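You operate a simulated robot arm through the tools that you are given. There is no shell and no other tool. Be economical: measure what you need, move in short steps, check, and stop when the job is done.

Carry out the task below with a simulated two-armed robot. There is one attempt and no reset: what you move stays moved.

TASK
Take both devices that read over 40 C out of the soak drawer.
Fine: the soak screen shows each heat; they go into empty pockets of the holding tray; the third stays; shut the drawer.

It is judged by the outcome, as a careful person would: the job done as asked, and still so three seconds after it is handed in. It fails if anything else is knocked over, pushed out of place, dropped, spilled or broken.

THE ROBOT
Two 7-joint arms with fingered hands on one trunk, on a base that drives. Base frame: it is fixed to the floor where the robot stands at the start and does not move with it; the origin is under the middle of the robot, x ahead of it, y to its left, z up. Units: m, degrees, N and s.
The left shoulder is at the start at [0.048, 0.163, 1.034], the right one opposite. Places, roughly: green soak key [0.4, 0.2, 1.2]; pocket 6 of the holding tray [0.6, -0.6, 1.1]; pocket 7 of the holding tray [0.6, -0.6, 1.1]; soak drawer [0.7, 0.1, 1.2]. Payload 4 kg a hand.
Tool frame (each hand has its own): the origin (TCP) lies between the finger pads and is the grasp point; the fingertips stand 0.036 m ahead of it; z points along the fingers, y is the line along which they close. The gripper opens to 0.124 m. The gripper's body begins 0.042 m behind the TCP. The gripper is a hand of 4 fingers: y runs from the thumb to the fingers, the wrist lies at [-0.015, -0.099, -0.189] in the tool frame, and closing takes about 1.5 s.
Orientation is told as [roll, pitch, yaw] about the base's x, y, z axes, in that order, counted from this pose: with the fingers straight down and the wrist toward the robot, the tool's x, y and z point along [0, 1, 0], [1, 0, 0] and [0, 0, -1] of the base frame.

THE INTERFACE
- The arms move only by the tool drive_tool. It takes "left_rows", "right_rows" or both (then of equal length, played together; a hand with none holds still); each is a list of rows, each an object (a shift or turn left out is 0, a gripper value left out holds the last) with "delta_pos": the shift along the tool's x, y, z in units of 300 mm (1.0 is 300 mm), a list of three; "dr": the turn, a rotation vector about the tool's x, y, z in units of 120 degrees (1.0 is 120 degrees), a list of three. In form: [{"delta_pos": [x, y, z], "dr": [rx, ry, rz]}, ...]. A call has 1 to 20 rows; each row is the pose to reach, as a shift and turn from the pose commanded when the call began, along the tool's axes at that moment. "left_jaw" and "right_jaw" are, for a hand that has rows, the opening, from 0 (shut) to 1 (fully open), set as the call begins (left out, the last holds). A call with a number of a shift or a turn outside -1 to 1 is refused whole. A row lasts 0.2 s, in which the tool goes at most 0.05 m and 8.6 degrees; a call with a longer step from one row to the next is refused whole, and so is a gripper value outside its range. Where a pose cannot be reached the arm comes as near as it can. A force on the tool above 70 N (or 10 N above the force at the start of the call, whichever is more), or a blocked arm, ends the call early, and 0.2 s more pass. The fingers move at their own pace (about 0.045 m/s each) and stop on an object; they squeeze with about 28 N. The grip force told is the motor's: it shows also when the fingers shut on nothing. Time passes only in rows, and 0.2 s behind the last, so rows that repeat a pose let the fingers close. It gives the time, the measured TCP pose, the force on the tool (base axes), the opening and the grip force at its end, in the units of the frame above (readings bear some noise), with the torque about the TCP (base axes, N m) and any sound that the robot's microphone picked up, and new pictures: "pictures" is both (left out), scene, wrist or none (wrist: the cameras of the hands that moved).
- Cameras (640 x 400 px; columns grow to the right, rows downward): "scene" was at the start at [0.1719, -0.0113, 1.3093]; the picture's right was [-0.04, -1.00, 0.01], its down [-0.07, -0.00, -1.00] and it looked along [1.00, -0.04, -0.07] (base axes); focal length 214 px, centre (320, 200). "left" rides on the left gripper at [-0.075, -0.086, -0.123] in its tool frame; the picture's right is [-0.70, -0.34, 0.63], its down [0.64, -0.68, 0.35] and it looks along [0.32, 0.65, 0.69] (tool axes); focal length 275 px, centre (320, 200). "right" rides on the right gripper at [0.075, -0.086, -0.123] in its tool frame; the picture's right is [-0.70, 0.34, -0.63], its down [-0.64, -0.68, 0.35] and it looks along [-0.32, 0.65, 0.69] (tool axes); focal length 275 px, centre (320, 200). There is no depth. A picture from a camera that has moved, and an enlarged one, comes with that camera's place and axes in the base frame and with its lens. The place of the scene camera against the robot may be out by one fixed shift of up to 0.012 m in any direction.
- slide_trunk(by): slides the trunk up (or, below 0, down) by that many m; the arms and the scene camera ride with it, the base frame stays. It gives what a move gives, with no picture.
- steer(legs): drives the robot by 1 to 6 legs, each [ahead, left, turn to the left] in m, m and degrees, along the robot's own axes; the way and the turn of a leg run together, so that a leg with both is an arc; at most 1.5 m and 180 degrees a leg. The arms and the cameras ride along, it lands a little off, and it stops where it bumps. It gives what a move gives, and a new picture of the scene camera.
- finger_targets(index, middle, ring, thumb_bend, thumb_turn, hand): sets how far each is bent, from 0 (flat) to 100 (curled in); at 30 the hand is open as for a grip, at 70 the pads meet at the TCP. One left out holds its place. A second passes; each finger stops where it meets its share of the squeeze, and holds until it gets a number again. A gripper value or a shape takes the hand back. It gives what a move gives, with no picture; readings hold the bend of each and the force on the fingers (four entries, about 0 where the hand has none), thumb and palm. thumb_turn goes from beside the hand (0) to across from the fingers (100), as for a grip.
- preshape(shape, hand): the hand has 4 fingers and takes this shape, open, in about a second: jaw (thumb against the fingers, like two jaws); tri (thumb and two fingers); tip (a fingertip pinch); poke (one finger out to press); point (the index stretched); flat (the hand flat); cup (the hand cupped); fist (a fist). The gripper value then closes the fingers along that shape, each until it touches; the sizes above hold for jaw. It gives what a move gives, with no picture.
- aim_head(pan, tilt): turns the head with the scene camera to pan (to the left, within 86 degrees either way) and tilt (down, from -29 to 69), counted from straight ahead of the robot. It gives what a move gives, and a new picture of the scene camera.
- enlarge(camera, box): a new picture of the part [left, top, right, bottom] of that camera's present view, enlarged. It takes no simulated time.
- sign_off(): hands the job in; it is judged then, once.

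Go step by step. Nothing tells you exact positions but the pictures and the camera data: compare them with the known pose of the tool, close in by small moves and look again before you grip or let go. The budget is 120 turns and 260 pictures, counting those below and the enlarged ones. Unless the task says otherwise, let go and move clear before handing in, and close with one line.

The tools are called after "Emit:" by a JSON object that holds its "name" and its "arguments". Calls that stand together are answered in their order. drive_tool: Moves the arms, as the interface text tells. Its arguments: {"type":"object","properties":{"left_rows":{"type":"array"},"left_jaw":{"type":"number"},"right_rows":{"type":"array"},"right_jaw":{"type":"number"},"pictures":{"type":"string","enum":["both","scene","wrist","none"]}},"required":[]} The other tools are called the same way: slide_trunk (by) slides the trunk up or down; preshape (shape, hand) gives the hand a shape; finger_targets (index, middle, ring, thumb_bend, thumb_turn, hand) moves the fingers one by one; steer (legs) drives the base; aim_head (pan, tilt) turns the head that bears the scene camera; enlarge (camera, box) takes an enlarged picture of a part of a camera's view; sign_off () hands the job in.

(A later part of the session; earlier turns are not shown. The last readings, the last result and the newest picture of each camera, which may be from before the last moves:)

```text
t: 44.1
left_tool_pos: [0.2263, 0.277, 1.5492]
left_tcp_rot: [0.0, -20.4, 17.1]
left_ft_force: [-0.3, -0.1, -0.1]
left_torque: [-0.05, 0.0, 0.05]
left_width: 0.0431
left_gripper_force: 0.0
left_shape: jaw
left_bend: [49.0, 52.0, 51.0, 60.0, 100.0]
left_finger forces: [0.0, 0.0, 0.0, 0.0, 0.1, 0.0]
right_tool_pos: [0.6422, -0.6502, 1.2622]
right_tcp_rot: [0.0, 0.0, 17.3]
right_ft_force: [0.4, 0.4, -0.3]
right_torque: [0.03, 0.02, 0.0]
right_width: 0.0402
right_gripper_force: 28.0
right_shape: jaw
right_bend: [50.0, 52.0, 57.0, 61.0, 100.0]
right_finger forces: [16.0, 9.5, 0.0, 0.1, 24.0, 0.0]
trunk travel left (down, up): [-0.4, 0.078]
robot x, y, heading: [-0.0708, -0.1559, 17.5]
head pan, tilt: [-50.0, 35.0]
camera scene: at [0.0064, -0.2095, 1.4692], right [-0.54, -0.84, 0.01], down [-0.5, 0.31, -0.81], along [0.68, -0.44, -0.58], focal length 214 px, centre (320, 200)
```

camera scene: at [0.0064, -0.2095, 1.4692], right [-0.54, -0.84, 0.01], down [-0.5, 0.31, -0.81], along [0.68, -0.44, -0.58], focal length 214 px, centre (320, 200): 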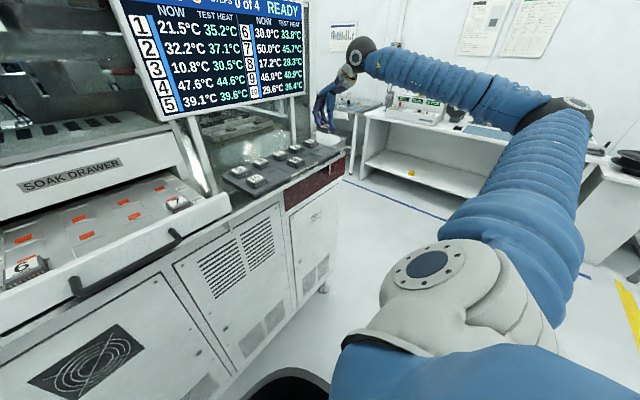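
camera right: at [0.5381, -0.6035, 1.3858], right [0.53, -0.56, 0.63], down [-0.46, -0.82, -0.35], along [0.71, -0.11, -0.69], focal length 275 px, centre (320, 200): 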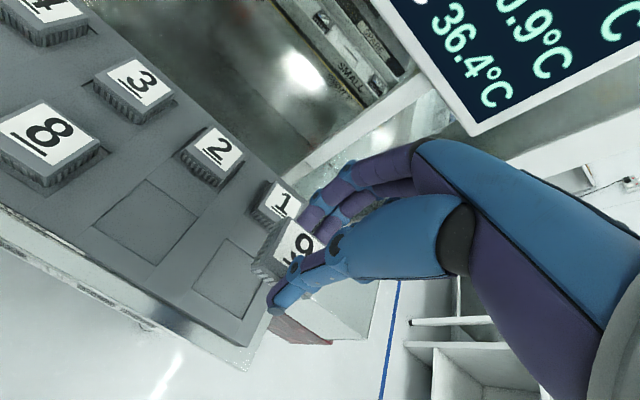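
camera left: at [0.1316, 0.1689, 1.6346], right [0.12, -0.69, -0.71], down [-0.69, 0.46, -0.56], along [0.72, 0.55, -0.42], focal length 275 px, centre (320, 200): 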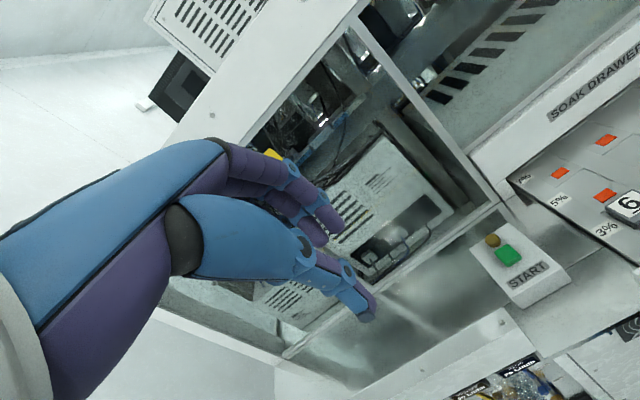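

Labels 8, 3, 2, 1 say I'm about 9 mm too far right of pocket 6. I'll zoom to see the pocket's outline.

Emit:
{"name": "enlarge", "arguments": {"camera": "right", "box": [80, 170, 320, 360]}}

Emit:
{"name": "enlarge", "arguments": {"camera": "scene", "box": [210, 60, 370, 200]}}

```text
2.11 times, centred on (200, 265) of right
camera zoom: at [0.5376, -0.6036, 1.3862], right [0.53, -0.56, 0.63], down [-0.46, -0.82, -0.35], along [0.71, -0.11, -0.69], focal length 580 px, centre (573, 63)
```

zoom: 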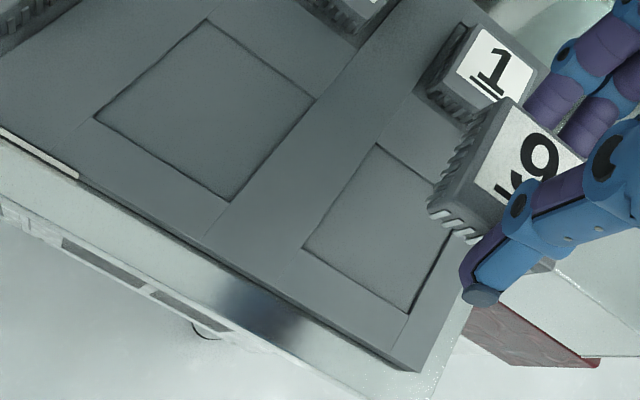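

```text
2.86 times, centred on (290, 130) of scene
camera zoom: at [0.0064, -0.2095, 1.4692], right [-0.54, -0.84, 0.01], down [-0.5, 0.31, -0.81], along [0.68, -0.44, -0.58], focal length 613 px, centre (406, 400)
```

zoom: 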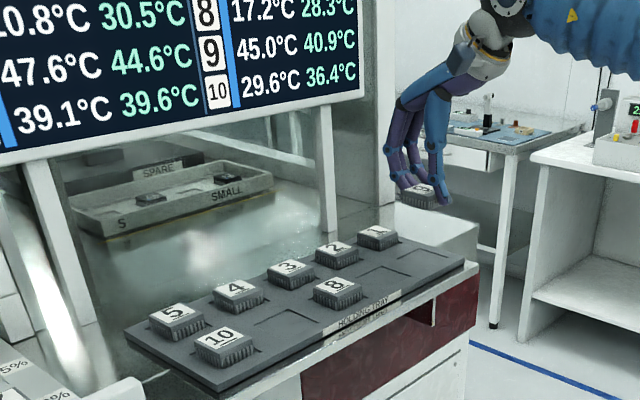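

Both the labels and the pocket outline agree: shift 8.5 mm left. I'll lower to TCP 1.21 and check again.

Emit:
{"name": "drive_tool", "arguments": {"right_rows": [{"delta_pos": [0.028, -0.006, 0.0]}, {"delta_pos": [0.028, -0.006, 0.09]}, {"delta_pos": [0.028, -0.006, 0.175]}, {"delta_pos": [0.028, -0.006, 0.175]}], "pictures": "none"}}

Emit:
{"name": "enlarge", "arguments": {"camera": "right", "box": [0, 60, 340, 360]}}

Emit:
{"name": "enlarge", "arguments": {"camera": "scene", "box": [260, 80, 360, 180]}}

```text
t: 45.1
left_tool_pos: [0.227, 0.2768, 1.5498]
left_tcp_rot: [0.0, -20.3, 17.2]
left_ft_force: [0.0, 0.1, -0.8]
left_torque: [-0.01, 0.01, 0.01]
left_width: 0.043
left_gripper_force: 0.1
left_shape: jaw
left_bend: [49.0, 52.0, 51.0, 60.0, 100.0]
left_finger forces: [0.0, 0.0, 0.0, 0.0, 0.0, 0.1]
right_tool_pos: [0.6384, -0.6414, 1.2109]
right_tcp_rot: [0.0, 0.1, 17.4]
right_ft_force: [-0.1, -0.1, 0.2]
right_torque: [-0.03, -0.03, 0.01]
right_width: 0.04
right_gripper_force: 28.1
right_shape: jaw
right_bend: [50.0, 52.0, 57.0, 61.0, 100.0]
right_finger forces: [16.0, 9.6, 0.0, 0.0, 24.0, 0.1]
trunk travel left (down, up): [-0.4, 0.078]
robot x, y, heading: [-0.0693, -0.1562, 17.7]
head pan, tilt: [-50.0, 35.0]
```

```text
1.33 times, centred on (170, 210) of right
camera zoom: at [0.5334, -0.5956, 1.3338], right [0.53, -0.56, 0.63], down [-0.46, -0.82, -0.35], along [0.71, -0.11, -0.69], focal length 367 px, centre (520, 187)
```

zoom: 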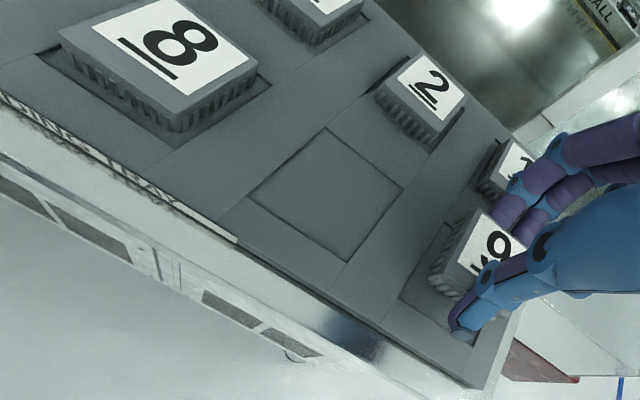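

```text
4.00 times, centred on (310, 130) of scene
camera zoom: at [0.0061, -0.2095, 1.4692], right [-0.54, -0.84, 0.01], down [-0.5, 0.31, -0.81], along [0.68, -0.45, -0.58], focal length 858 px, centre (360, 480)
```

zoom: 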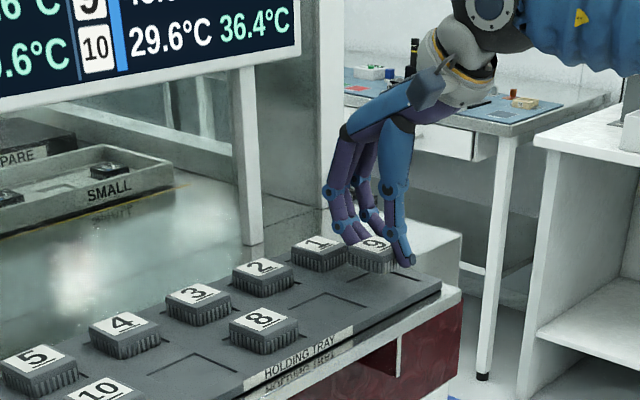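

Alignment over pocket 6 is within a couple of millimetres. I'll lower gently to seat height and watch the force.

Emit:
{"name": "drive_tool", "arguments": {"right_rows": [{"delta_pos": [0, 0.002, 0.02]}, {"delta_pos": [0, 0.002, 0.04]}, {"delta_pos": [0, 0.002, 0.055]}, {"delta_pos": [0, 0.002, 0.063]}, {"delta_pos": [0, 0.002, 0.063]}], "pictures": "none"}}

Emit:
{"name": "enlarge", "arguments": {"camera": "right", "box": [160, 160, 360, 360]}}

Emit:
{"name": "enlarge", "arguments": {"camera": "scene", "box": [280, 110, 340, 160]}}

```text
t: 46.3
left_tool_pos: [0.2276, 0.2769, 1.5506]
left_tcp_rot: [0.1, -20.4, 17.3]
left_ft_force: [-0.1, 0.2, -0.5]
left_torque: [0.04, 0.01, 0.02]
left_width: 0.0434
left_gripper_force: 0.2
left_shape: jaw
left_bend: [49.0, 52.0, 51.0, 60.0, 100.0]
left_finger forces: [0.0, 0.0, 0.1, 0.1, 0.0, 0.0]
right_tool_pos: [0.6375, -0.6407, 1.1905]
right_tcp_rot: [-0.1, 0.0, 17.3]
right_ft_force: [1.7, -0.7, 6.9]
right_torque: [-0.02, -0.02, -0.03]
right_width: 0.0402
right_gripper_force: 27.8
right_shape: jaw
right_bend: [49.0, 52.0, 57.0, 61.0, 100.0]
right_finger forces: [16.9, 10.4, 0.0, 0.0, 26.7, 0.1]
trunk travel left (down, up): [-0.4, 0.078]
robot x, y, heading: [-0.0682, -0.1544, 17.4]
head pan, tilt: [-50.0, 35.0]
```

```text
2.00 times, centred on (260, 260) of right
camera zoom: at [0.5326, -0.5949, 1.3142], right [0.53, -0.56, 0.63], down [-0.46, -0.82, -0.35], along [0.71, -0.11, -0.69], focal length 551 px, centre (440, 80)
```

zoom: 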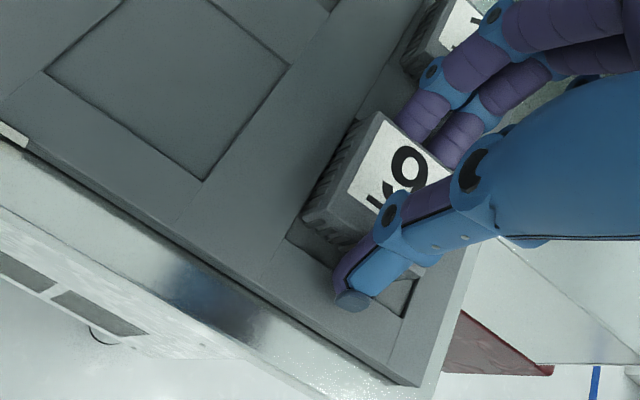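

```text
8.00 times, centred on (310, 135) of scene
camera zoom: at [0.0058, -0.2094, 1.4693], right [-0.54, -0.84, 0.01], down [-0.49, 0.31, -0.81], along [0.68, -0.45, -0.58], focal length 1716 px, centre (400, 720)
```

zoom: 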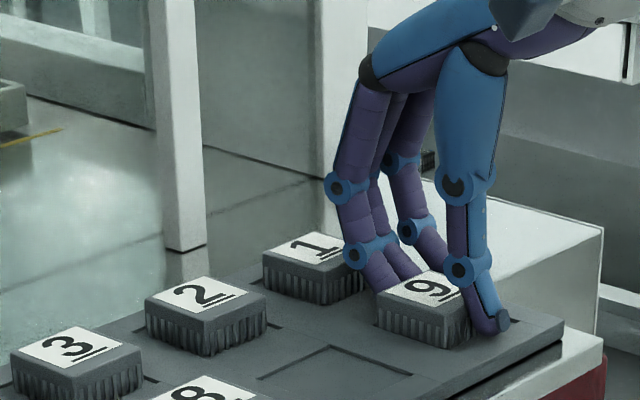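

Contact at the expected seat height, and the device lies inside the pocket's outline. I'll open a little and lift away.

Emit:
{"name": "drive_tool", "arguments": {"right_rows": [{"delta_pos": [0, 0, 0]}, {"delta_pos": [0, 0, 0]}, {"delta_pos": [0, 0, 0]}, {"delta_pos": [0, 0, -0.03]}, {"delta_pos": [0, 0, -0.09]}, {"delta_pos": [0, 0, -0.2]}, {"delta_pos": [0, 0, -0.35]}, {"delta_pos": [0, 0, -0.5]}], "right_jaw": 0.48, "pictures": "wrist"}}

Emit:
{"name": "enlarge", "arguments": {"camera": "scene", "box": [210, 110, 350, 200]}}

```text
t: 48.1
left_tool_pos: [0.227, 0.2778, 1.55]
left_tcp_rot: [-0.1, -20.4, 17.2]
left_ft_force: [0.9, 0.4, -0.6]
left_torque: [-0.02, -0.01, 0.02]
left_width: 0.0431
left_gripper_force: 0.1
left_shape: jaw
left_bend: [49.0, 52.0, 51.0, 60.0, 100.0]
left_finger forces: [0.1, 0.1, 0.0, 0.0, 0.0, 0.1]
right_tool_pos: [0.6387, -0.6428, 1.3395]
right_tcp_rot: [0.0, 0.1, 17.3]
right_ft_force: [-0.3, 0.4, -0.3]
right_torque: [0.01, 0.03, 0.0]
right_width: 0.0593
right_gripper_force: 0.0
right_shape: jaw
right_bend: [43.0, 46.0, 45.0, 56.0, 100.0]
right_finger forces: [0.0, 0.1, 0.0, 0.1, 0.1, 0.0]
trunk travel left (down, up): [-0.4, 0.078]
robot x, y, heading: [-0.0673, -0.1537, 17.5]
head pan, tilt: [-50.0, 35.0]
camera right: at [0.5338, -0.5978, 1.4634], right [0.53, -0.56, 0.63], down [-0.46, -0.82, -0.34], along [0.71, -0.11, -0.69], focal length 275 px, centre (320, 200)
```

right: 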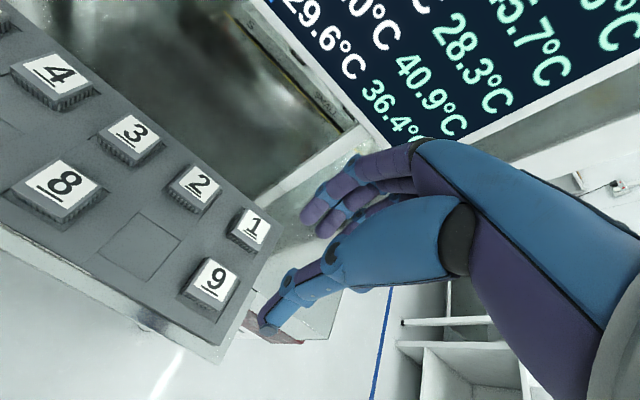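

```text
4.44 times, centred on (280, 155) of scene
camera zoom: at [0.0064, -0.2092, 1.4692], right [-0.54, -0.84, 0.01], down [-0.5, 0.31, -0.81], along [0.68, -0.45, -0.58], focal length 953 px, centre (498, 400)
```

zoom: 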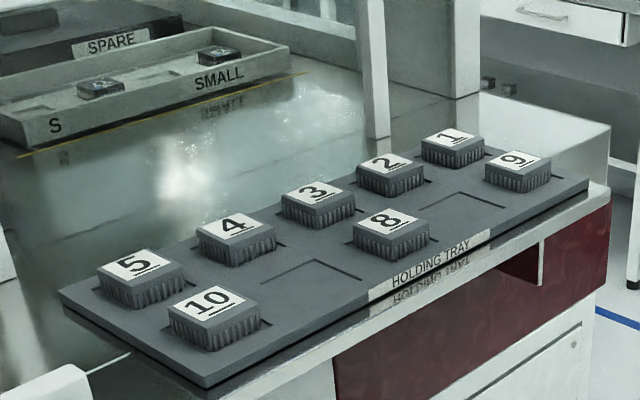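

Device 9 sits in pocket 6; I'll check closely that it is seated before going back.

Emit:
{"name": "enlarge", "arguments": {"camera": "right", "box": [90, 180, 290, 340]}}

```text
2.50 times, centred on (190, 260) of right
camera zoom: at [0.5338, -0.5978, 1.4634], right [0.53, -0.56, 0.63], down [-0.46, -0.82, -0.34], along [0.71, -0.11, -0.69], focal length 688 px, centre (645, 50)
```

zoom: 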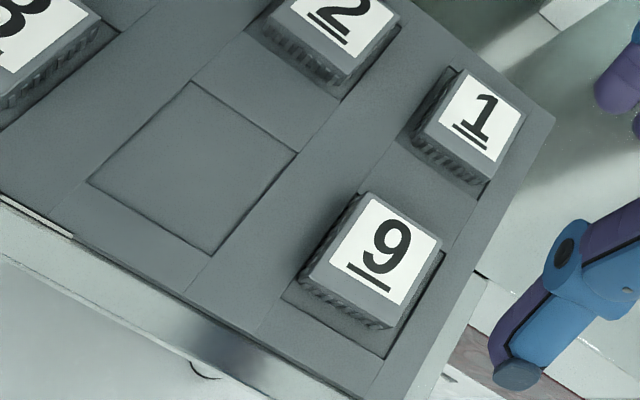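

Device 9 seems shifted toward the far edge of its pocket. I'll zoom with the head camera to compare it with the others.

Emit:
{"name": "enlarge", "arguments": {"camera": "scene", "box": [285, 120, 345, 160]}}

Emit:
{"name": "drive_tool", "arguments": {"right_rows": [{"delta_pos": [0, -0.12, 0.05]}, {"delta_pos": [0, -0.25, 0.1]}, {"delta_pos": [-0.1, -0.35, 0.15]}, {"delta_pos": [-0.1, -0.35, 0.15]}], "pictures": "none"}}

Emit:
{"name": "enlarge", "arguments": {"camera": "right", "box": [100, 40, 340, 240]}}

```text
10.00 times, centred on (315, 140) of scene
camera zoom: at [0.0064, -0.2092, 1.4692], right [-0.54, -0.84, 0.01], down [-0.5, 0.31, -0.81], along [0.68, -0.45, -0.58], focal length 2145 px, centre (370, 800)
```

zoom: 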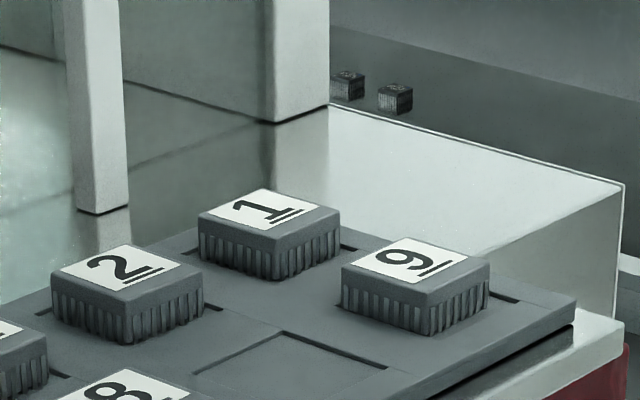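

```text
t: 49.1
left_tool_pos: [0.2224, 0.2788, 1.5507]
left_tcp_rot: [0.0, -20.6, 17.3]
left_ft_force: [-1.4, 0.8, 0.0]
left_torque: [0.01, -0.08, 0.0]
left_width: 0.0431
left_gripper_force: 0.0
left_shape: jaw
left_bend: [49.0, 52.0, 51.0, 60.0, 100.0]
left_finger forces: [0.0, 0.0, 0.1, 0.0, 0.0, 0.1]
right_tool_pos: [0.5463, -0.7005, 1.2995]
right_tcp_rot: [0.0, -0.1, 17.5]
right_ft_force: [0.3, -0.3, 1.8]
right_torque: [-0.05, 0.02, 0.0]
right_width: 0.0594
right_gripper_force: 0.1
right_shape: jaw
right_bend: [43.0, 46.0, 45.0, 56.0, 100.0]
right_finger forces: [0.1, 0.0, 0.1, 0.1, 0.0, 0.0]
trunk travel left (down, up): [-0.4, 0.078]
robot x, y, heading: [-0.0722, -0.1548, 17.2]
head pan, tilt: [-50.0, 35.0]
```

```text
2.00 times, centred on (220, 140) of right
camera zoom: at [0.4397, -0.6565, 1.4222], right [0.53, -0.56, 0.64], down [-0.46, -0.82, -0.35], along [0.72, -0.11, -0.69], focal length 551 px, centre (520, 320)
```

zoom: 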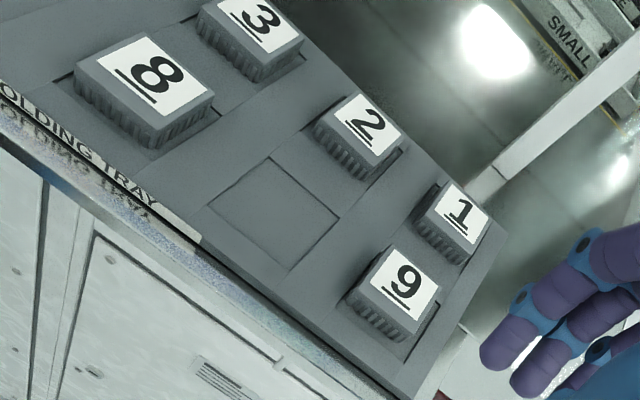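

Emit:
{"name": "enlarge", "arguments": {"camera": "right", "box": [250, 110, 350, 210]}}

Emit:
{"name": "enlarge", "arguments": {"camera": "right", "box": [110, 40, 240, 160]}}

```text
4.00 times, centred on (300, 160) of right
camera zoom: at [0.4397, -0.6565, 1.4222], right [0.53, -0.56, 0.64], down [-0.46, -0.82, -0.35], along [0.72, -0.11, -0.69], focal length 1101 px, centre (400, 360)
```

zoom: 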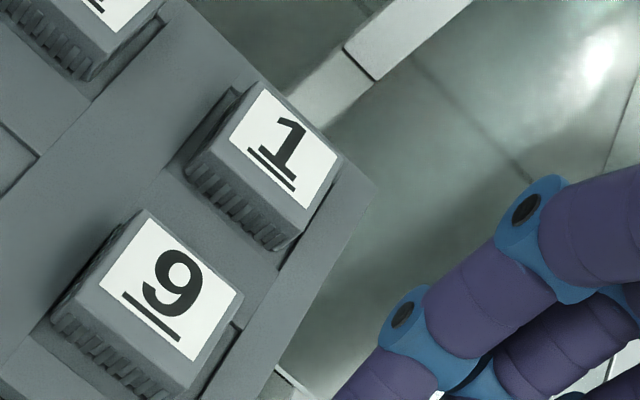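

```text
3.33 times, centred on (175, 100) of right
camera zoom: at [0.4397, -0.6565, 1.4222], right [0.53, -0.56, 0.64], down [-0.46, -0.82, -0.35], along [0.72, -0.11, -0.69], focal length 918 px, centre (803, 533)
```

zoom: 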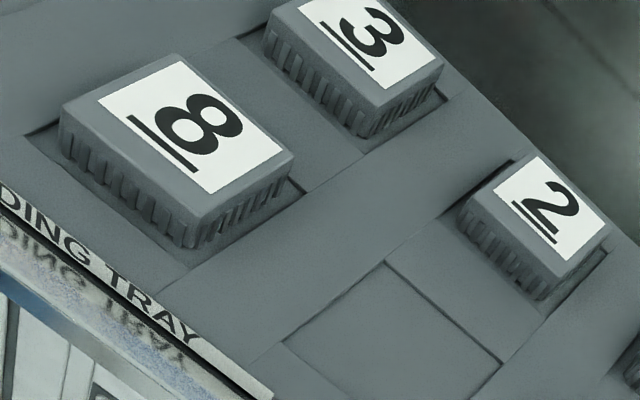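

Device 9 looks a few millimetres too far left in its pocket and slightly turned. I'll regrip it, lift a touch, shift 3.5 mm right, and set it down again to be sure it is seated.

Emit:
{"name": "drive_tool", "arguments": {"right_rows": [{"delta_pos": [0, 0.12, -0.05]}, {"delta_pos": [0.05, 0.24, -0.05]}, {"delta_pos": [0.1, 0.35, -0.02]}, {"delta_pos": [0.1, 0.35, 0.1]}, {"delta_pos": [0.1, 0.35, 0.22]}, {"delta_pos": [0.1, 0.35, 0.3]}, {"delta_pos": [0.1, 0.35, 0.35]}, {"delta_pos": [0.1, 0.35, 0.35]}], "pictures": "wrist"}}

```text
t: 50.9
left_tool_pos: [0.2282, 0.2767, 1.5491]
left_tcp_rot: [0.0, -20.5, 17.3]
left_ft_force: [-0.1, 0.2, -0.1]
left_torque: [0.01, -0.02, -0.02]
left_width: 0.0434
left_gripper_force: 0.1
left_shape: jaw
left_bend: [49.0, 52.0, 51.0, 60.0, 100.0]
left_finger forces: [0.1, 0.1, 0.0, 0.0, 0.0, 0.0]
right_tool_pos: [0.6381, -0.6411, 1.1911]
right_tcp_rot: [0.0, -0.1, 17.2]
right_ft_force: [-0.5, -0.3, -1.4]
right_torque: [0.01, 0.02, -0.04]
right_width: 0.0594
right_gripper_force: 0.1
right_shape: jaw
right_bend: [42.0, 46.0, 45.0, 56.0, 100.0]
right_finger forces: [0.0, 0.0, 0.1, 0.1, 0.0, 0.0]
trunk travel left (down, up): [-0.4, 0.078]
robot x, y, heading: [-0.0734, -0.1503, 17.3]
head pan, tilt: [-50.0, 35.0]
camera right: at [0.5328, -0.5953, 1.3146], right [0.53, -0.56, 0.63], down [-0.46, -0.82, -0.35], along [0.71, -0.11, -0.69], focal length 275 px, centre (320, 200)
```

right: 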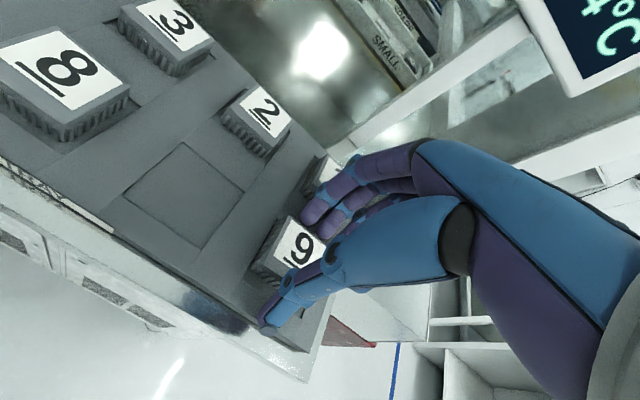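

Emit:
{"name": "drive_tool", "arguments": {"right_rows": [{"delta_pos": [0, 0, 0]}, {"delta_pos": [0, 0, 0]}, {"delta_pos": [0, 0, 0]}, {"delta_pos": [0, 0, 0]}, {"delta_pos": [0, 0, 0]}, {"delta_pos": [0, 0, -0.02]}, {"delta_pos": [-0.012, 0, -0.02]}, {"delta_pos": [-0.012, 0, -0.01]}, {"delta_pos": [-0.012, 0, 0]}, {"delta_pos": [-0.012, 0, 0.005]}], "right_jaw": 0.1, "pictures": "none"}}

Emit:
{"name": "drive_tool", "arguments": {"right_rows": [{"delta_pos": [0, 0, 0]}, {"delta_pos": [0, 0, 0]}, {"delta_pos": [0, 0, 0]}, {"delta_pos": [0, 0, -0.03]}, {"delta_pos": [0, 0, -0.09]}, {"delta_pos": [0, 0, -0.2]}, {"delta_pos": [0, 0, -0.35]}, {"delta_pos": [0, -0.1, -0.45]}, {"delta_pos": [0, -0.25, -0.45]}, {"delta_pos": [0, -0.25, -0.45]}], "right_jaw": 0.48, "pictures": "none"}}

Emit:
{"name": "enlarge", "arguments": {"camera": "right", "box": [160, 110, 340, 260]}}

Emit:
{"name": "enlarge", "arguments": {"camera": "scene", "box": [285, 120, 345, 160]}}

```text
t: 53.1
left_tool_pos: [0.2253, 0.2776, 1.5509]
left_tcp_rot: [0.0, -20.4, 17.3]
left_ft_force: [0.6, 0.4, 1.1]
left_torque: [0.0, -0.01, 0.0]
left_width: 0.0431
left_gripper_force: 0.1
left_shape: jaw
left_bend: [49.0, 52.0, 51.0, 60.0, 100.0]
left_finger forces: [0.0, 0.1, 0.0, 0.1, 0.1, 0.0]
right_tool_pos: [0.6382, -0.6446, 1.1904]
right_tcp_rot: [-0.1, -0.2, 17.3]
right_ft_force: [0.2, -1.6, 17.2]
right_torque: [-0.08, 0.06, -0.05]
right_width: 0.0397
right_gripper_force: 27.6
right_shape: jaw
right_bend: [50.0, 53.0, 58.0, 61.0, 100.0]
right_finger forces: [16.8, 10.0, 0.1, 0.1, 30.9, 0.1]
trunk travel left (down, up): [-0.4, 0.078]
robot x, y, heading: [-0.0696, -0.158, 17.4]
head pan, tilt: [-50.0, 35.0]
```

```text
t: 55.3
left_tool_pos: [0.2292, 0.2773, 1.5501]
left_tcp_rot: [0.1, -20.3, 17.2]
left_ft_force: [1.5, 0.7, 0.3]
left_torque: [-0.02, 0.0, 0.01]
left_width: 0.043
left_gripper_force: 0.0
left_shape: jaw
left_bend: [49.0, 52.0, 51.0, 60.0, 100.0]
left_finger forces: [0.1, 0.1, 0.0, 0.1, 0.0, 0.1]
right_tool_pos: [0.5678, -0.6651, 1.3278]
right_tcp_rot: [0.0, 0.1, 17.3]
right_ft_force: [0.5, 0.5, -0.1]
right_torque: [0.0, -0.02, -0.01]
right_width: 0.0598
right_gripper_force: 0.1
right_shape: jaw
right_bend: [43.0, 46.0, 45.0, 56.0, 100.0]
right_finger forces: [0.0, 0.0, 0.1, 0.0, 0.0, 0.1]
trunk travel left (down, up): [-0.4, 0.078]
robot x, y, heading: [-0.0705, -0.1556, 17.2]
head pan, tilt: [-50.0, 35.0]
```

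```text
2.67 times, centred on (250, 185) of right
camera zoom: at [0.4633, -0.6206, 1.4516], right [0.53, -0.56, 0.63], down [-0.46, -0.82, -0.34], along [0.71, -0.11, -0.69], focal length 734 px, centre (507, 240)
```

zoom: 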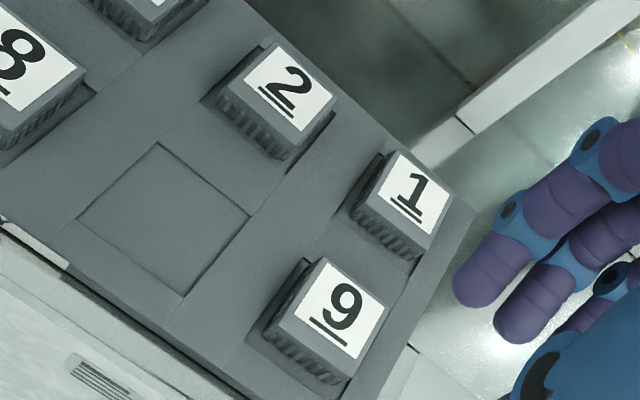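

```text
10.00 times, centred on (315, 140) of scene
camera zoom: at [0.0084, -0.2095, 1.469], right [-0.54, -0.84, 0.01], down [-0.5, 0.31, -0.81], along [0.68, -0.45, -0.58], focal length 2145 px, centre (370, 800)
```

zoom: 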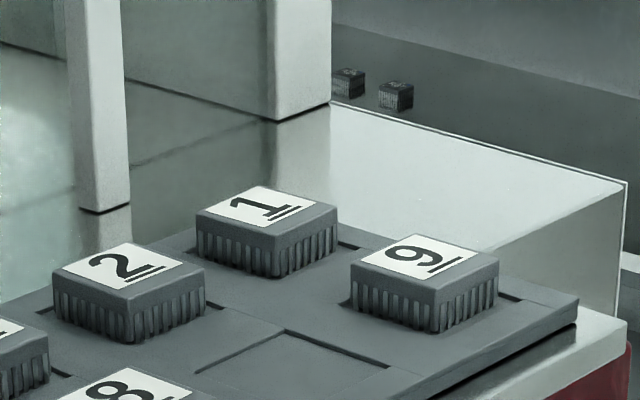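

Device 9 now sits in pocket 6 just like its neighbours. Back to the drawer for device 7.

Emit:
{"name": "drive_tool", "arguments": {"right_rows": [{"delta_pos": [0.15, 0, -0.08]}, {"delta_pos": [0.3, 0, -0.1]}, {"delta_pos": [0.45, 0, -0.1]}, {"delta_pos": [0.6, 0, -0.1]}, {"delta_pos": [0.75, 0, -0.1]}, {"delta_pos": [0.88, 0, -0.1]}], "right_jaw": 0.5, "pictures": "none"}}

Emit:
{"name": "drive_tool", "arguments": {"right_rows": [{"delta_pos": [0.15, 0, 0]}, {"delta_pos": [0.3, 0, 0]}, {"delta_pos": [0.45, 0, 0]}, {"delta_pos": [0.6, 0.03, 0]}, {"delta_pos": [0.72, 0.12, 0.05]}, {"delta_pos": [0.82, 0.22, 0.15]}, {"delta_pos": [0.82, 0.34, 0.25]}, {"delta_pos": [0.82, 0.34, 0.33]}, {"delta_pos": [0.82, 0.34, 0.33]}], "pictures": "wrist"}}

Emit:
{"name": "aim_head", "arguments": {"pan": -10, "tilt": 35}}

```text
refused: row 1 steps farther than a row can; nothing moved
```

```text
refused: row 6 steps farther than a row can; nothing moved
```

```text
t: 56.3
left_tool_pos: [0.2274, 0.2777, 1.5503]
left_tcp_rot: [-0.1, -20.4, 17.3]
left_ft_force: [0.5, -0.2, 0.0]
left_torque: [0.02, -0.02, 0.01]
left_width: 0.0434
left_gripper_force: 0.2
left_shape: jaw
left_bend: [49.0, 52.0, 51.0, 60.0, 100.0]
left_finger forces: [0.1, 0.0, 0.0, 0.0, 0.0, 0.1]
right_tool_pos: [0.5668, -0.6654, 1.3293]
right_tcp_rot: [0.0, -0.1, 17.2]
right_ft_force: [0.2, -0.3, 0.5]
right_torque: [0.0, -0.02, -0.01]
right_width: 0.0595
right_gripper_force: 0.2
right_shape: jaw
right_bend: [43.0, 46.0, 45.0, 56.0, 100.0]
right_finger forces: [0.1, 0.0, 0.1, 0.1, 0.0, 0.0]
trunk travel left (down, up): [-0.4, 0.078]
robot x, y, heading: [-0.0724, -0.1529, 17.3]
head pan, tilt: [-10.0, 35.0]
camera scene: at [0.0197, -0.1509, 1.4687], right [0.13, -0.99, 0.0], down [-0.58, -0.08, -0.81], along [0.8, 0.1, -0.59], focal length 214 px, centre (320, 200)
```

scene: 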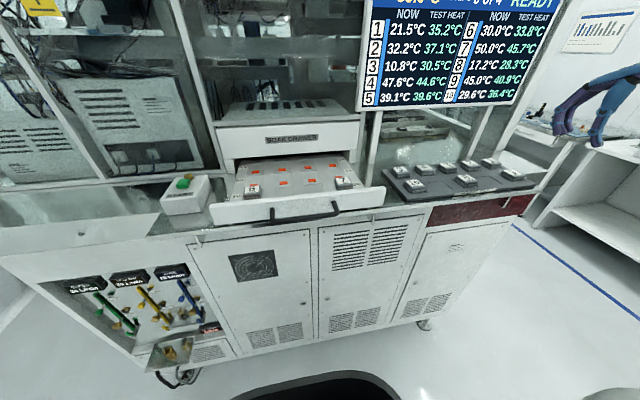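

Both were refused for slightly long steps; nothing moved. I repeat with shorter steps.

Emit:
{"name": "drive_tool", "arguments": {"right_rows": [{"delta_pos": [0.1, 0, -0.05]}, {"delta_pos": [0.24, 0, -0.1]}, {"delta_pos": [0.39, 0, -0.1]}, {"delta_pos": [0.54, 0, -0.1]}, {"delta_pos": [0.69, 0, -0.1]}, {"delta_pos": [0.84, 0, -0.1]}, {"delta_pos": [0.94, 0, -0.1]}], "right_jaw": 0.5, "pictures": "none"}}

Emit:
{"name": "drive_tool", "arguments": {"right_rows": [{"delta_pos": [0.14, 0, 0]}, {"delta_pos": [0.28, 0, 0]}, {"delta_pos": [0.42, 0.0, 0]}, {"delta_pos": [0.54, 0.05, 0.04]}, {"delta_pos": [0.64, 0.13, 0.1]}, {"delta_pos": [0.73, 0.22, 0.16]}, {"delta_pos": [0.76, 0.32, 0.24]}, {"delta_pos": [0.76, 0.34, 0.34]}, {"delta_pos": [0.76, 0.34, 0.34]}], "pictures": "both"}}

```text
t: 57.9
left_tool_pos: [0.2277, 0.279, 1.549]
left_tcp_rot: [0.0, -20.4, 17.3]
left_ft_force: [0.2, 0.5, -0.6]
left_torque: [-0.04, 0.0, -0.01]
left_width: 0.0433
left_gripper_force: 0.1
left_shape: jaw
left_bend: [49.0, 52.0, 51.0, 60.0, 100.0]
left_finger forces: [0.2, 0.0, 0.0, 0.0, 0.0, 0.0]
right_tool_pos: [0.4853, -0.3957, 1.3522]
right_tcp_rot: [0.0, 0.1, 17.3]
right_ft_force: [0.0, 0.7, -0.1]
right_torque: [-0.02, 0.01, 0.0]
right_width: 0.0618
right_gripper_force: 0.0
right_shape: jaw
right_bend: [42.0, 46.0, 44.0, 56.0, 100.0]
right_finger forces: [0.0, 0.0, 0.1, 0.0, 0.0, 0.1]
trunk travel left (down, up): [-0.4, 0.078]
robot x, y, heading: [-0.0687, -0.149, 17.3]
head pan, tilt: [-10.0, 35.0]
```

```text
t: 59.9
left_tool_pos: [0.227, 0.2769, 1.55]
left_tcp_rot: [0.0, -20.4, 17.2]
left_ft_force: [0.1, 0.2, 0.3]
left_torque: [-0.01, -0.02, 0.0]
left_width: 0.0434
left_gripper_force: 0.1
left_shape: jaw
left_bend: [49.0, 52.0, 51.0, 60.0, 100.0]
left_finger forces: [0.0, 0.0, 0.0, 0.0, 0.0, 0.0]
right_tool_pos: [0.5147, -0.1492, 1.2481]
right_tcp_rot: [0.1, 0.0, 17.2]
right_ft_force: [0.0, -0.5, -0.4]
right_torque: [-0.01, -0.03, -0.03]
right_width: 0.0616
right_gripper_force: 0.1
right_shape: jaw
right_bend: [42.0, 46.0, 44.0, 56.0, 100.0]
right_finger forces: [0.0, 0.1, 0.0, 0.0, 0.1, 0.1]
trunk travel left (down, up): [-0.4, 0.078]
robot x, y, heading: [-0.069, -0.1545, 17.4]
head pan, tilt: [-10.0, 35.0]
camera scene: at [0.0188, -0.1504, 1.4688], right [0.13, -0.99, 0.0], down [-0.58, -0.08, -0.81], along [0.8, 0.1, -0.59], focal length 214 px, centre (320, 200)
camera right: at [0.4092, -0.1039, 1.3713], right [0.53, -0.56, 0.63], down [-0.46, -0.82, -0.35], along [0.71, -0.11, -0.69], focal length 275 px, centre (320, 200)
```

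scene: 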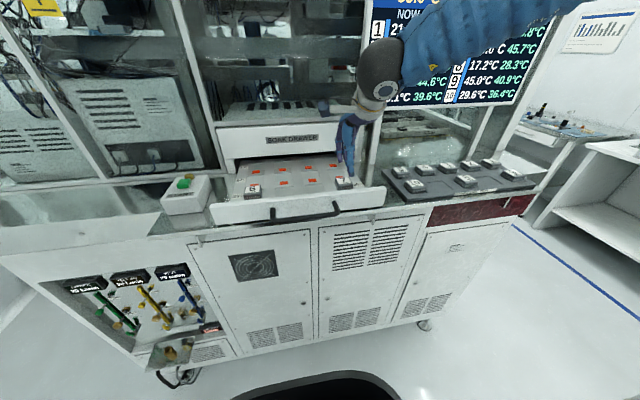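
right: 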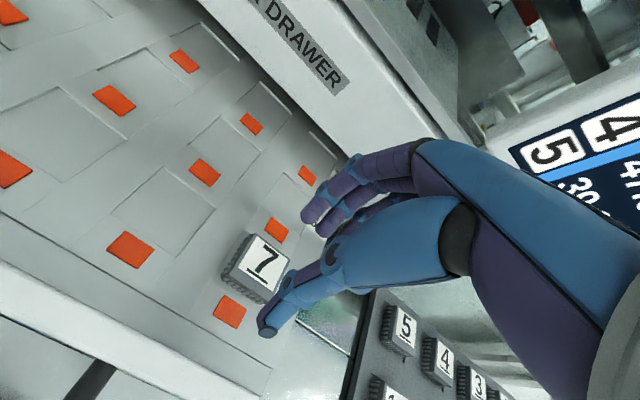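

Device 7 is almost centred: 9 mm forward and 3 mm left needed. I'll correct and go down to the same grip height as before.

Emit:
{"name": "drive_tool", "arguments": {"right_rows": [{"delta_pos": [0.01, 0.03, 0.0]}, {"delta_pos": [0.01, 0.03, 0.06]}, {"delta_pos": [0.01, 0.03, 0.11]}, {"delta_pos": [0.01, 0.03, 0.15]}, {"delta_pos": [0.01, 0.03, 0.172]}, {"delta_pos": [0.01, 0.03, 0.172]}], "pictures": "none"}}

Emit:
{"name": "enlarge", "arguments": {"camera": "right", "box": [180, 180, 380, 380]}}

Emit:
{"name": "enlarge", "arguments": {"camera": "scene", "box": [290, 140, 400, 220]}}

```text
t: 61.3
left_tool_pos: [0.2275, 0.2781, 1.55]
left_tcp_rot: [0.0, -20.4, 17.2]
left_ft_force: [0.0, -0.3, 1.1]
left_torque: [0.0, 0.0, -0.01]
left_width: 0.0435
left_gripper_force: 0.0
left_shape: jaw
left_bend: [49.0, 52.0, 51.0, 60.0, 100.0]
left_finger forces: [0.0, 0.1, 0.0, 0.0, 0.0, 0.0]
right_tool_pos: [0.5199, -0.1425, 1.1985]
right_tcp_rot: [0.0, 0.0, 17.2]
right_ft_force: [-0.3, 0.2, -0.7]
right_torque: [0.01, -0.03, -0.02]
right_width: 0.0622
right_gripper_force: 0.0
right_shape: jaw
right_bend: [42.0, 46.0, 44.0, 56.0, 100.0]
right_finger forces: [0.1, 0.0, 0.0, 0.0, 0.1, 0.0]
trunk travel left (down, up): [-0.4, 0.078]
robot x, y, heading: [-0.0697, -0.1547, 17.5]
head pan, tilt: [-10.0, 35.0]
```

```text
2.00 times, centred on (280, 280) of right
camera zoom: at [0.4157, -0.097, 1.3217], right [0.53, -0.56, 0.63], down [-0.46, -0.82, -0.35], along [0.71, -0.11, -0.69], focal length 551 px, centre (400, 40)
```

zoom: 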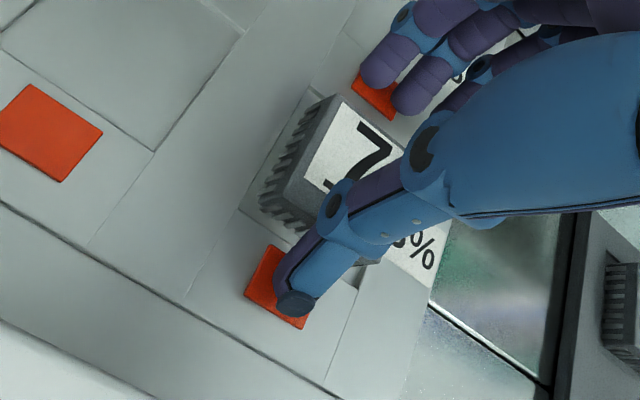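

```text
5.00 times, centred on (345, 180) of scene
camera zoom: at [0.0193, -0.1506, 1.4687], right [0.13, -0.99, 0.0], down [-0.58, -0.08, -0.81], along [0.8, 0.1, -0.59], focal length 1072 px, centre (195, 300)
```

zoom: 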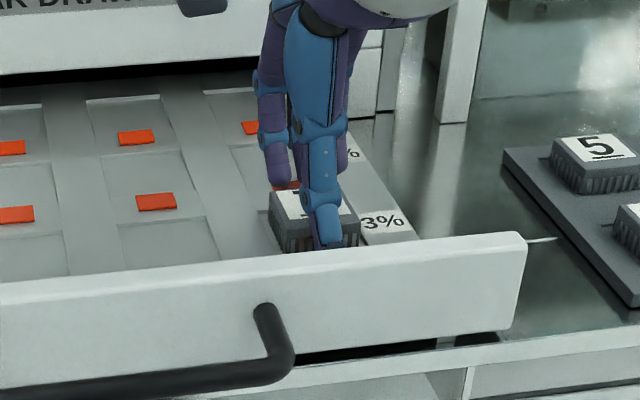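

The straddle matches the first grasp. I'll close, then lift.

Emit:
{"name": "drive_tool", "arguments": {"right_rows": [{"delta_pos": [0, 0, 0.008]}, {"delta_pos": [0, 0, 0.008]}, {"delta_pos": [0, 0, 0.008]}, {"delta_pos": [0, 0, 0.008]}, {"delta_pos": [0, 0, 0.008]}, {"delta_pos": [0, 0, 0.008]}, {"delta_pos": [0, 0, 0.008]}], "right_jaw": 0.1, "pictures": "none"}}

Emit:
{"name": "enlarge", "arguments": {"camera": "right", "box": [180, 180, 380, 380]}}

```text
t: 62.9
left_tool_pos: [0.2272, 0.2761, 1.55]
left_tcp_rot: [0.0, -20.4, 17.2]
left_ft_force: [0.3, 0.3, -0.5]
left_torque: [-0.03, 0.01, -0.01]
left_width: 0.0431
left_gripper_force: 0.0
left_shape: jaw
left_bend: [49.0, 52.0, 51.0, 60.0, 100.0]
left_finger forces: [0.0, 0.0, 0.0, 0.1, 0.1, 0.0]
right_tool_pos: [0.5199, -0.1423, 1.1966]
right_tcp_rot: [0.1, 0.0, 17.4]
right_ft_force: [-0.4, -0.5, 6.8]
right_torque: [-0.05, 0.13, 0.06]
right_width: 0.0403
right_gripper_force: 27.9
right_shape: jaw
right_bend: [50.0, 53.0, 53.0, 61.0, 100.0]
right_finger forces: [14.6, 8.2, 3.3, 0.0, 28.1, 0.1]
trunk travel left (down, up): [-0.4, 0.078]
robot x, y, heading: [-0.0675, -0.1532, 17.2]
head pan, tilt: [-10.0, 35.0]
```

```text
2.00 times, centred on (280, 280) of right
camera zoom: at [0.4149, -0.0972, 1.3204], right [0.53, -0.56, 0.63], down [-0.46, -0.82, -0.35], along [0.71, -0.11, -0.69], focal length 551 px, centre (400, 40)
```

zoom: 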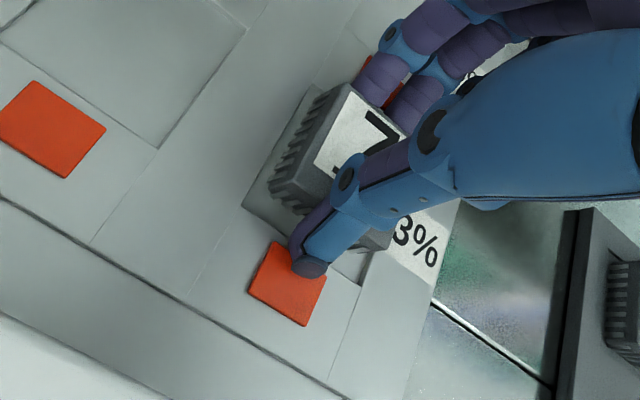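

Device 7 is gripped by all three fingers. Lift and carry to the tray by the same way.

Emit:
{"name": "drive_tool", "arguments": {"right_rows": [{"delta_pos": [0, 0, -0.04]}, {"delta_pos": [0, 0, -0.1]}, {"delta_pos": [0, 0, -0.2]}, {"delta_pos": [0, 0, -0.34]}, {"delta_pos": [0, 0, -0.48]}, {"delta_pos": [0, -0.12, -0.54]}, {"delta_pos": [-0.06, -0.24, -0.54]}, {"delta_pos": [-0.16, -0.33, -0.54]}, {"delta_pos": [-0.3, -0.33, -0.54]}, {"delta_pos": [-0.45, -0.33, -0.54]}, {"delta_pos": [-0.6, -0.33, -0.54]}, {"delta_pos": [-0.75, -0.33, -0.54]}, {"delta_pos": [-0.9, -0.33, -0.54]}], "pictures": "none"}}

Emit:
{"name": "drive_tool", "arguments": {"right_rows": [{"delta_pos": [-0.13, 0, 0]}, {"delta_pos": [-0.26, 0.0, 0]}, {"delta_pos": [-0.36, 0.1, 0.05]}, {"delta_pos": [-0.43, 0.2, 0.12]}, {"delta_pos": [-0.45, 0.28, 0.22]}, {"delta_pos": [-0.45, 0.28, 0.32]}, {"delta_pos": [-0.45, 0.28, 0.32]}], "pictures": "wrist"}}

Emit:
{"name": "aim_head", "arguments": {"pan": -50, "tilt": 35}}

```text
t: 65.7
left_tool_pos: [0.2279, 0.2757, 1.5512]
left_tcp_rot: [0.1, -20.5, 17.2]
left_ft_force: [-0.3, -0.6, 0.4]
left_torque: [0.04, 0.0, 0.0]
left_width: 0.0433
left_gripper_force: 0.0
left_shape: jaw
left_bend: [49.0, 52.0, 51.0, 60.0, 100.0]
left_finger forces: [0.1, 0.1, 0.0, 0.0, 0.0, 0.1]
right_tool_pos: [0.5098, -0.4304, 1.3616]
right_tcp_rot: [0.0, 0.0, 17.4]
right_ft_force: [0.3, -0.4, 0.0]
right_torque: [-0.01, 0.01, 0.03]
right_width: 0.0404
right_gripper_force: 27.7
right_shape: jaw
right_bend: [50.0, 53.0, 54.0, 61.0, 100.0]
right_finger forces: [15.3, 8.0, 3.3, 0.0, 24.8, 0.0]
trunk travel left (down, up): [-0.4, 0.078]
robot x, y, heading: [-0.0688, -0.1555, 17.5]
head pan, tilt: [-10.0, 35.0]
```

```text
t: 67.3
left_tool_pos: [0.2272, 0.2776, 1.5504]
left_tcp_rot: [0.0, -20.4, 17.1]
left_ft_force: [0.3, 0.4, -0.9]
left_torque: [-0.03, -0.05, 0.0]
left_width: 0.0433
left_gripper_force: 0.1
left_shape: jaw
left_bend: [49.0, 52.0, 51.0, 60.0, 100.0]
left_finger forces: [0.0, 0.1, 0.0, 0.0, 0.0, 0.0]
right_tool_pos: [0.6304, -0.5341, 1.262]
right_tcp_rot: [0.0, 0.0, 17.2]
right_ft_force: [0.1, 0.4, -0.7]
right_torque: [0.0, -0.01, 0.01]
right_width: 0.0402
right_gripper_force: 27.7
right_shape: jaw
right_bend: [50.0, 53.0, 54.0, 61.0, 100.0]
right_finger forces: [15.2, 7.9, 3.3, 0.0, 24.7, 0.0]
trunk travel left (down, up): [-0.4, 0.078]
robot x, y, heading: [-0.0675, -0.1509, 17.1]
head pan, tilt: [-10.0, 35.0]
camera right: at [0.5245, -0.4884, 1.3858], right [0.53, -0.56, 0.63], down [-0.46, -0.82, -0.35], along [0.71, -0.11, -0.69], focal length 275 px, centre (320, 200)
```

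right: 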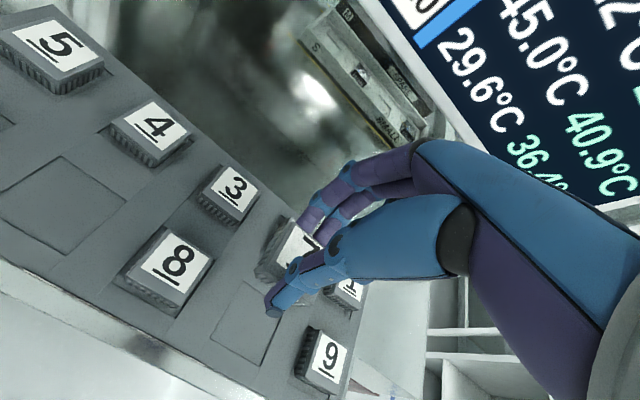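

```text
t: 68.4
left_tool_pos: [0.2257, 0.2782, 1.549]
left_tcp_rot: [0.0, -20.4, 17.2]
left_ft_force: [0.0, 0.3, 0.0]
left_torque: [0.0, 0.0, 0.0]
left_width: 0.0431
left_gripper_force: 0.2
left_shape: jaw
left_bend: [49.0, 52.0, 51.0, 60.0, 100.0]
left_finger forces: [0.1, 0.0, 0.0, 0.0, 0.0, 0.0]
right_tool_pos: [0.6297, -0.5348, 1.2618]
right_tcp_rot: [0.0, -0.1, 17.3]
right_ft_force: [0.4, 0.0, -0.1]
right_torque: [-0.03, 0.02, -0.02]
right_width: 0.0405
right_gripper_force: 27.7
right_shape: jaw
right_bend: [50.0, 53.0, 54.0, 61.0, 100.0]
right_finger forces: [15.2, 8.0, 3.3, 0.1, 24.6, 0.0]
trunk travel left (down, up): [-0.4, 0.078]
robot x, y, heading: [-0.0731, -0.1508, 17.5]
head pan, tilt: [-50.0, 35.0]
camera scene: at [0.0063, -0.2093, 1.4692], right [-0.54, -0.84, 0.01], down [-0.5, 0.31, -0.81], along [0.68, -0.44, -0.58], focal length 214 px, centre (320, 200)
```

scene: 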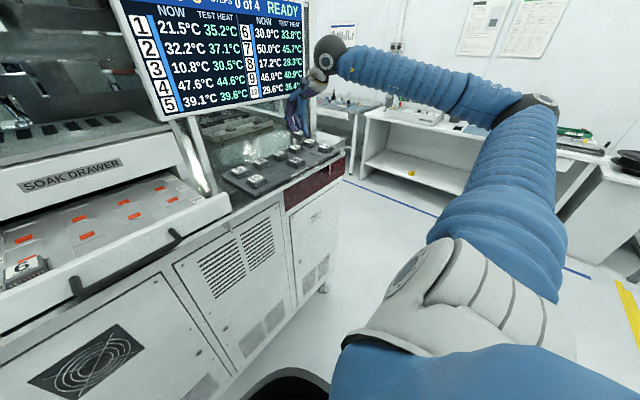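

Labels 8 and 9 flank pocket 7: I need about 21 mm right and 22 mm back. I'll correct and lower to 1.21, then check.

Emit:
{"name": "drive_tool", "arguments": {"right_rows": [{"delta_pos": [-0.035, -0.037, 0.0]}, {"delta_pos": [-0.07, -0.073, 0.0]}, {"delta_pos": [-0.07, -0.073, 0.09]}, {"delta_pos": [-0.07, -0.073, 0.165]}, {"delta_pos": [-0.07, -0.073, 0.165]}], "pictures": "wrist"}}

Emit:
{"name": "enlarge", "arguments": {"camera": "right", "box": [160, 180, 360, 380]}}

Emit:
{"name": "enlarge", "arguments": {"camera": "scene", "box": [270, 110, 345, 165]}}

```text
t: 69.6
left_tool_pos: [0.2275, 0.2777, 1.5503]
left_tcp_rot: [0.1, -20.4, 17.2]
left_ft_force: [0.0, 0.0, 0.7]
left_torque: [0.02, 0.0, -0.02]
left_width: 0.0431
left_gripper_force: 0.0
left_shape: jaw
left_bend: [49.0, 52.0, 51.0, 60.0, 100.0]
left_finger forces: [0.1, 0.0, 0.0, 0.1, 0.0, 0.0]
right_tool_pos: [0.6139, -0.5608, 1.2104]
right_tcp_rot: [0.0, 0.0, 17.3]
right_ft_force: [0.0, -0.3, -0.9]
right_torque: [-0.01, -0.01, -0.01]
right_width: 0.0399
right_gripper_force: 27.7
right_shape: jaw
right_bend: [50.0, 53.0, 54.0, 61.0, 100.0]
right_finger forces: [15.1, 7.9, 3.5, 0.0, 24.5, 0.0]
trunk travel left (down, up): [-0.4, 0.078]
robot x, y, heading: [-0.0709, -0.1519, 17.4]
head pan, tilt: [-50.0, 35.0]
camera right: at [0.5092, -0.5155, 1.3345], right [0.53, -0.56, 0.63], down [-0.46, -0.82, -0.35], along [0.71, -0.11, -0.69], focal length 275 px, centre (320, 200)
```

right: 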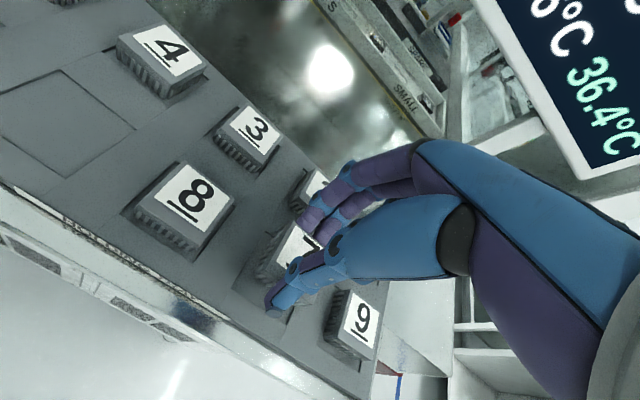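

```text
2.00 times, centred on (260, 280) of right
camera zoom: at [0.5092, -0.5155, 1.3345], right [0.53, -0.56, 0.63], down [-0.46, -0.82, -0.35], along [0.71, -0.11, -0.69], focal length 551 px, centre (440, 40)
```

zoom: 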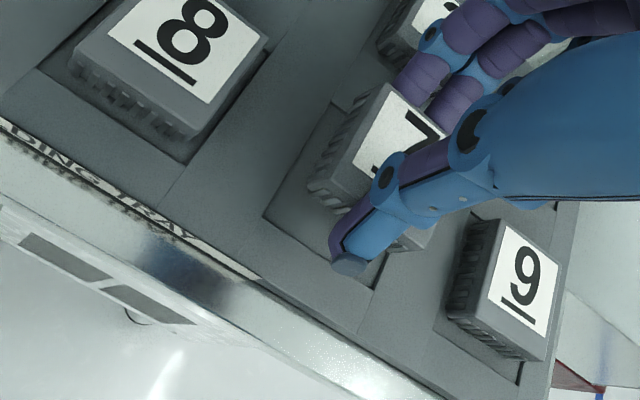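

```text
7.27 times, centred on (308, 138) of scene
camera zoom: at [0.0061, -0.2092, 1.4692], right [-0.54, -0.84, 0.01], down [-0.5, 0.31, -0.81], along [0.68, -0.45, -0.58], focal length 1560 px, centre (411, 654)
```

zoom: 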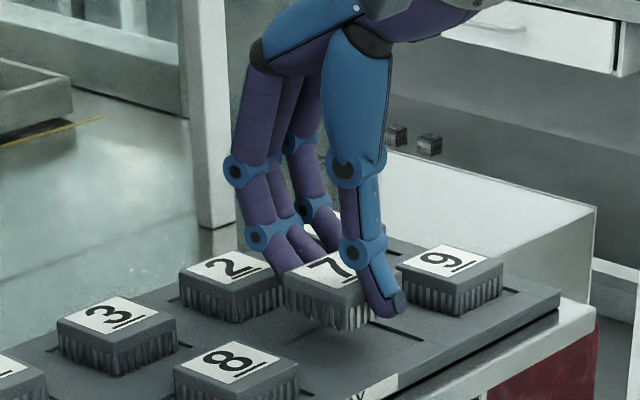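

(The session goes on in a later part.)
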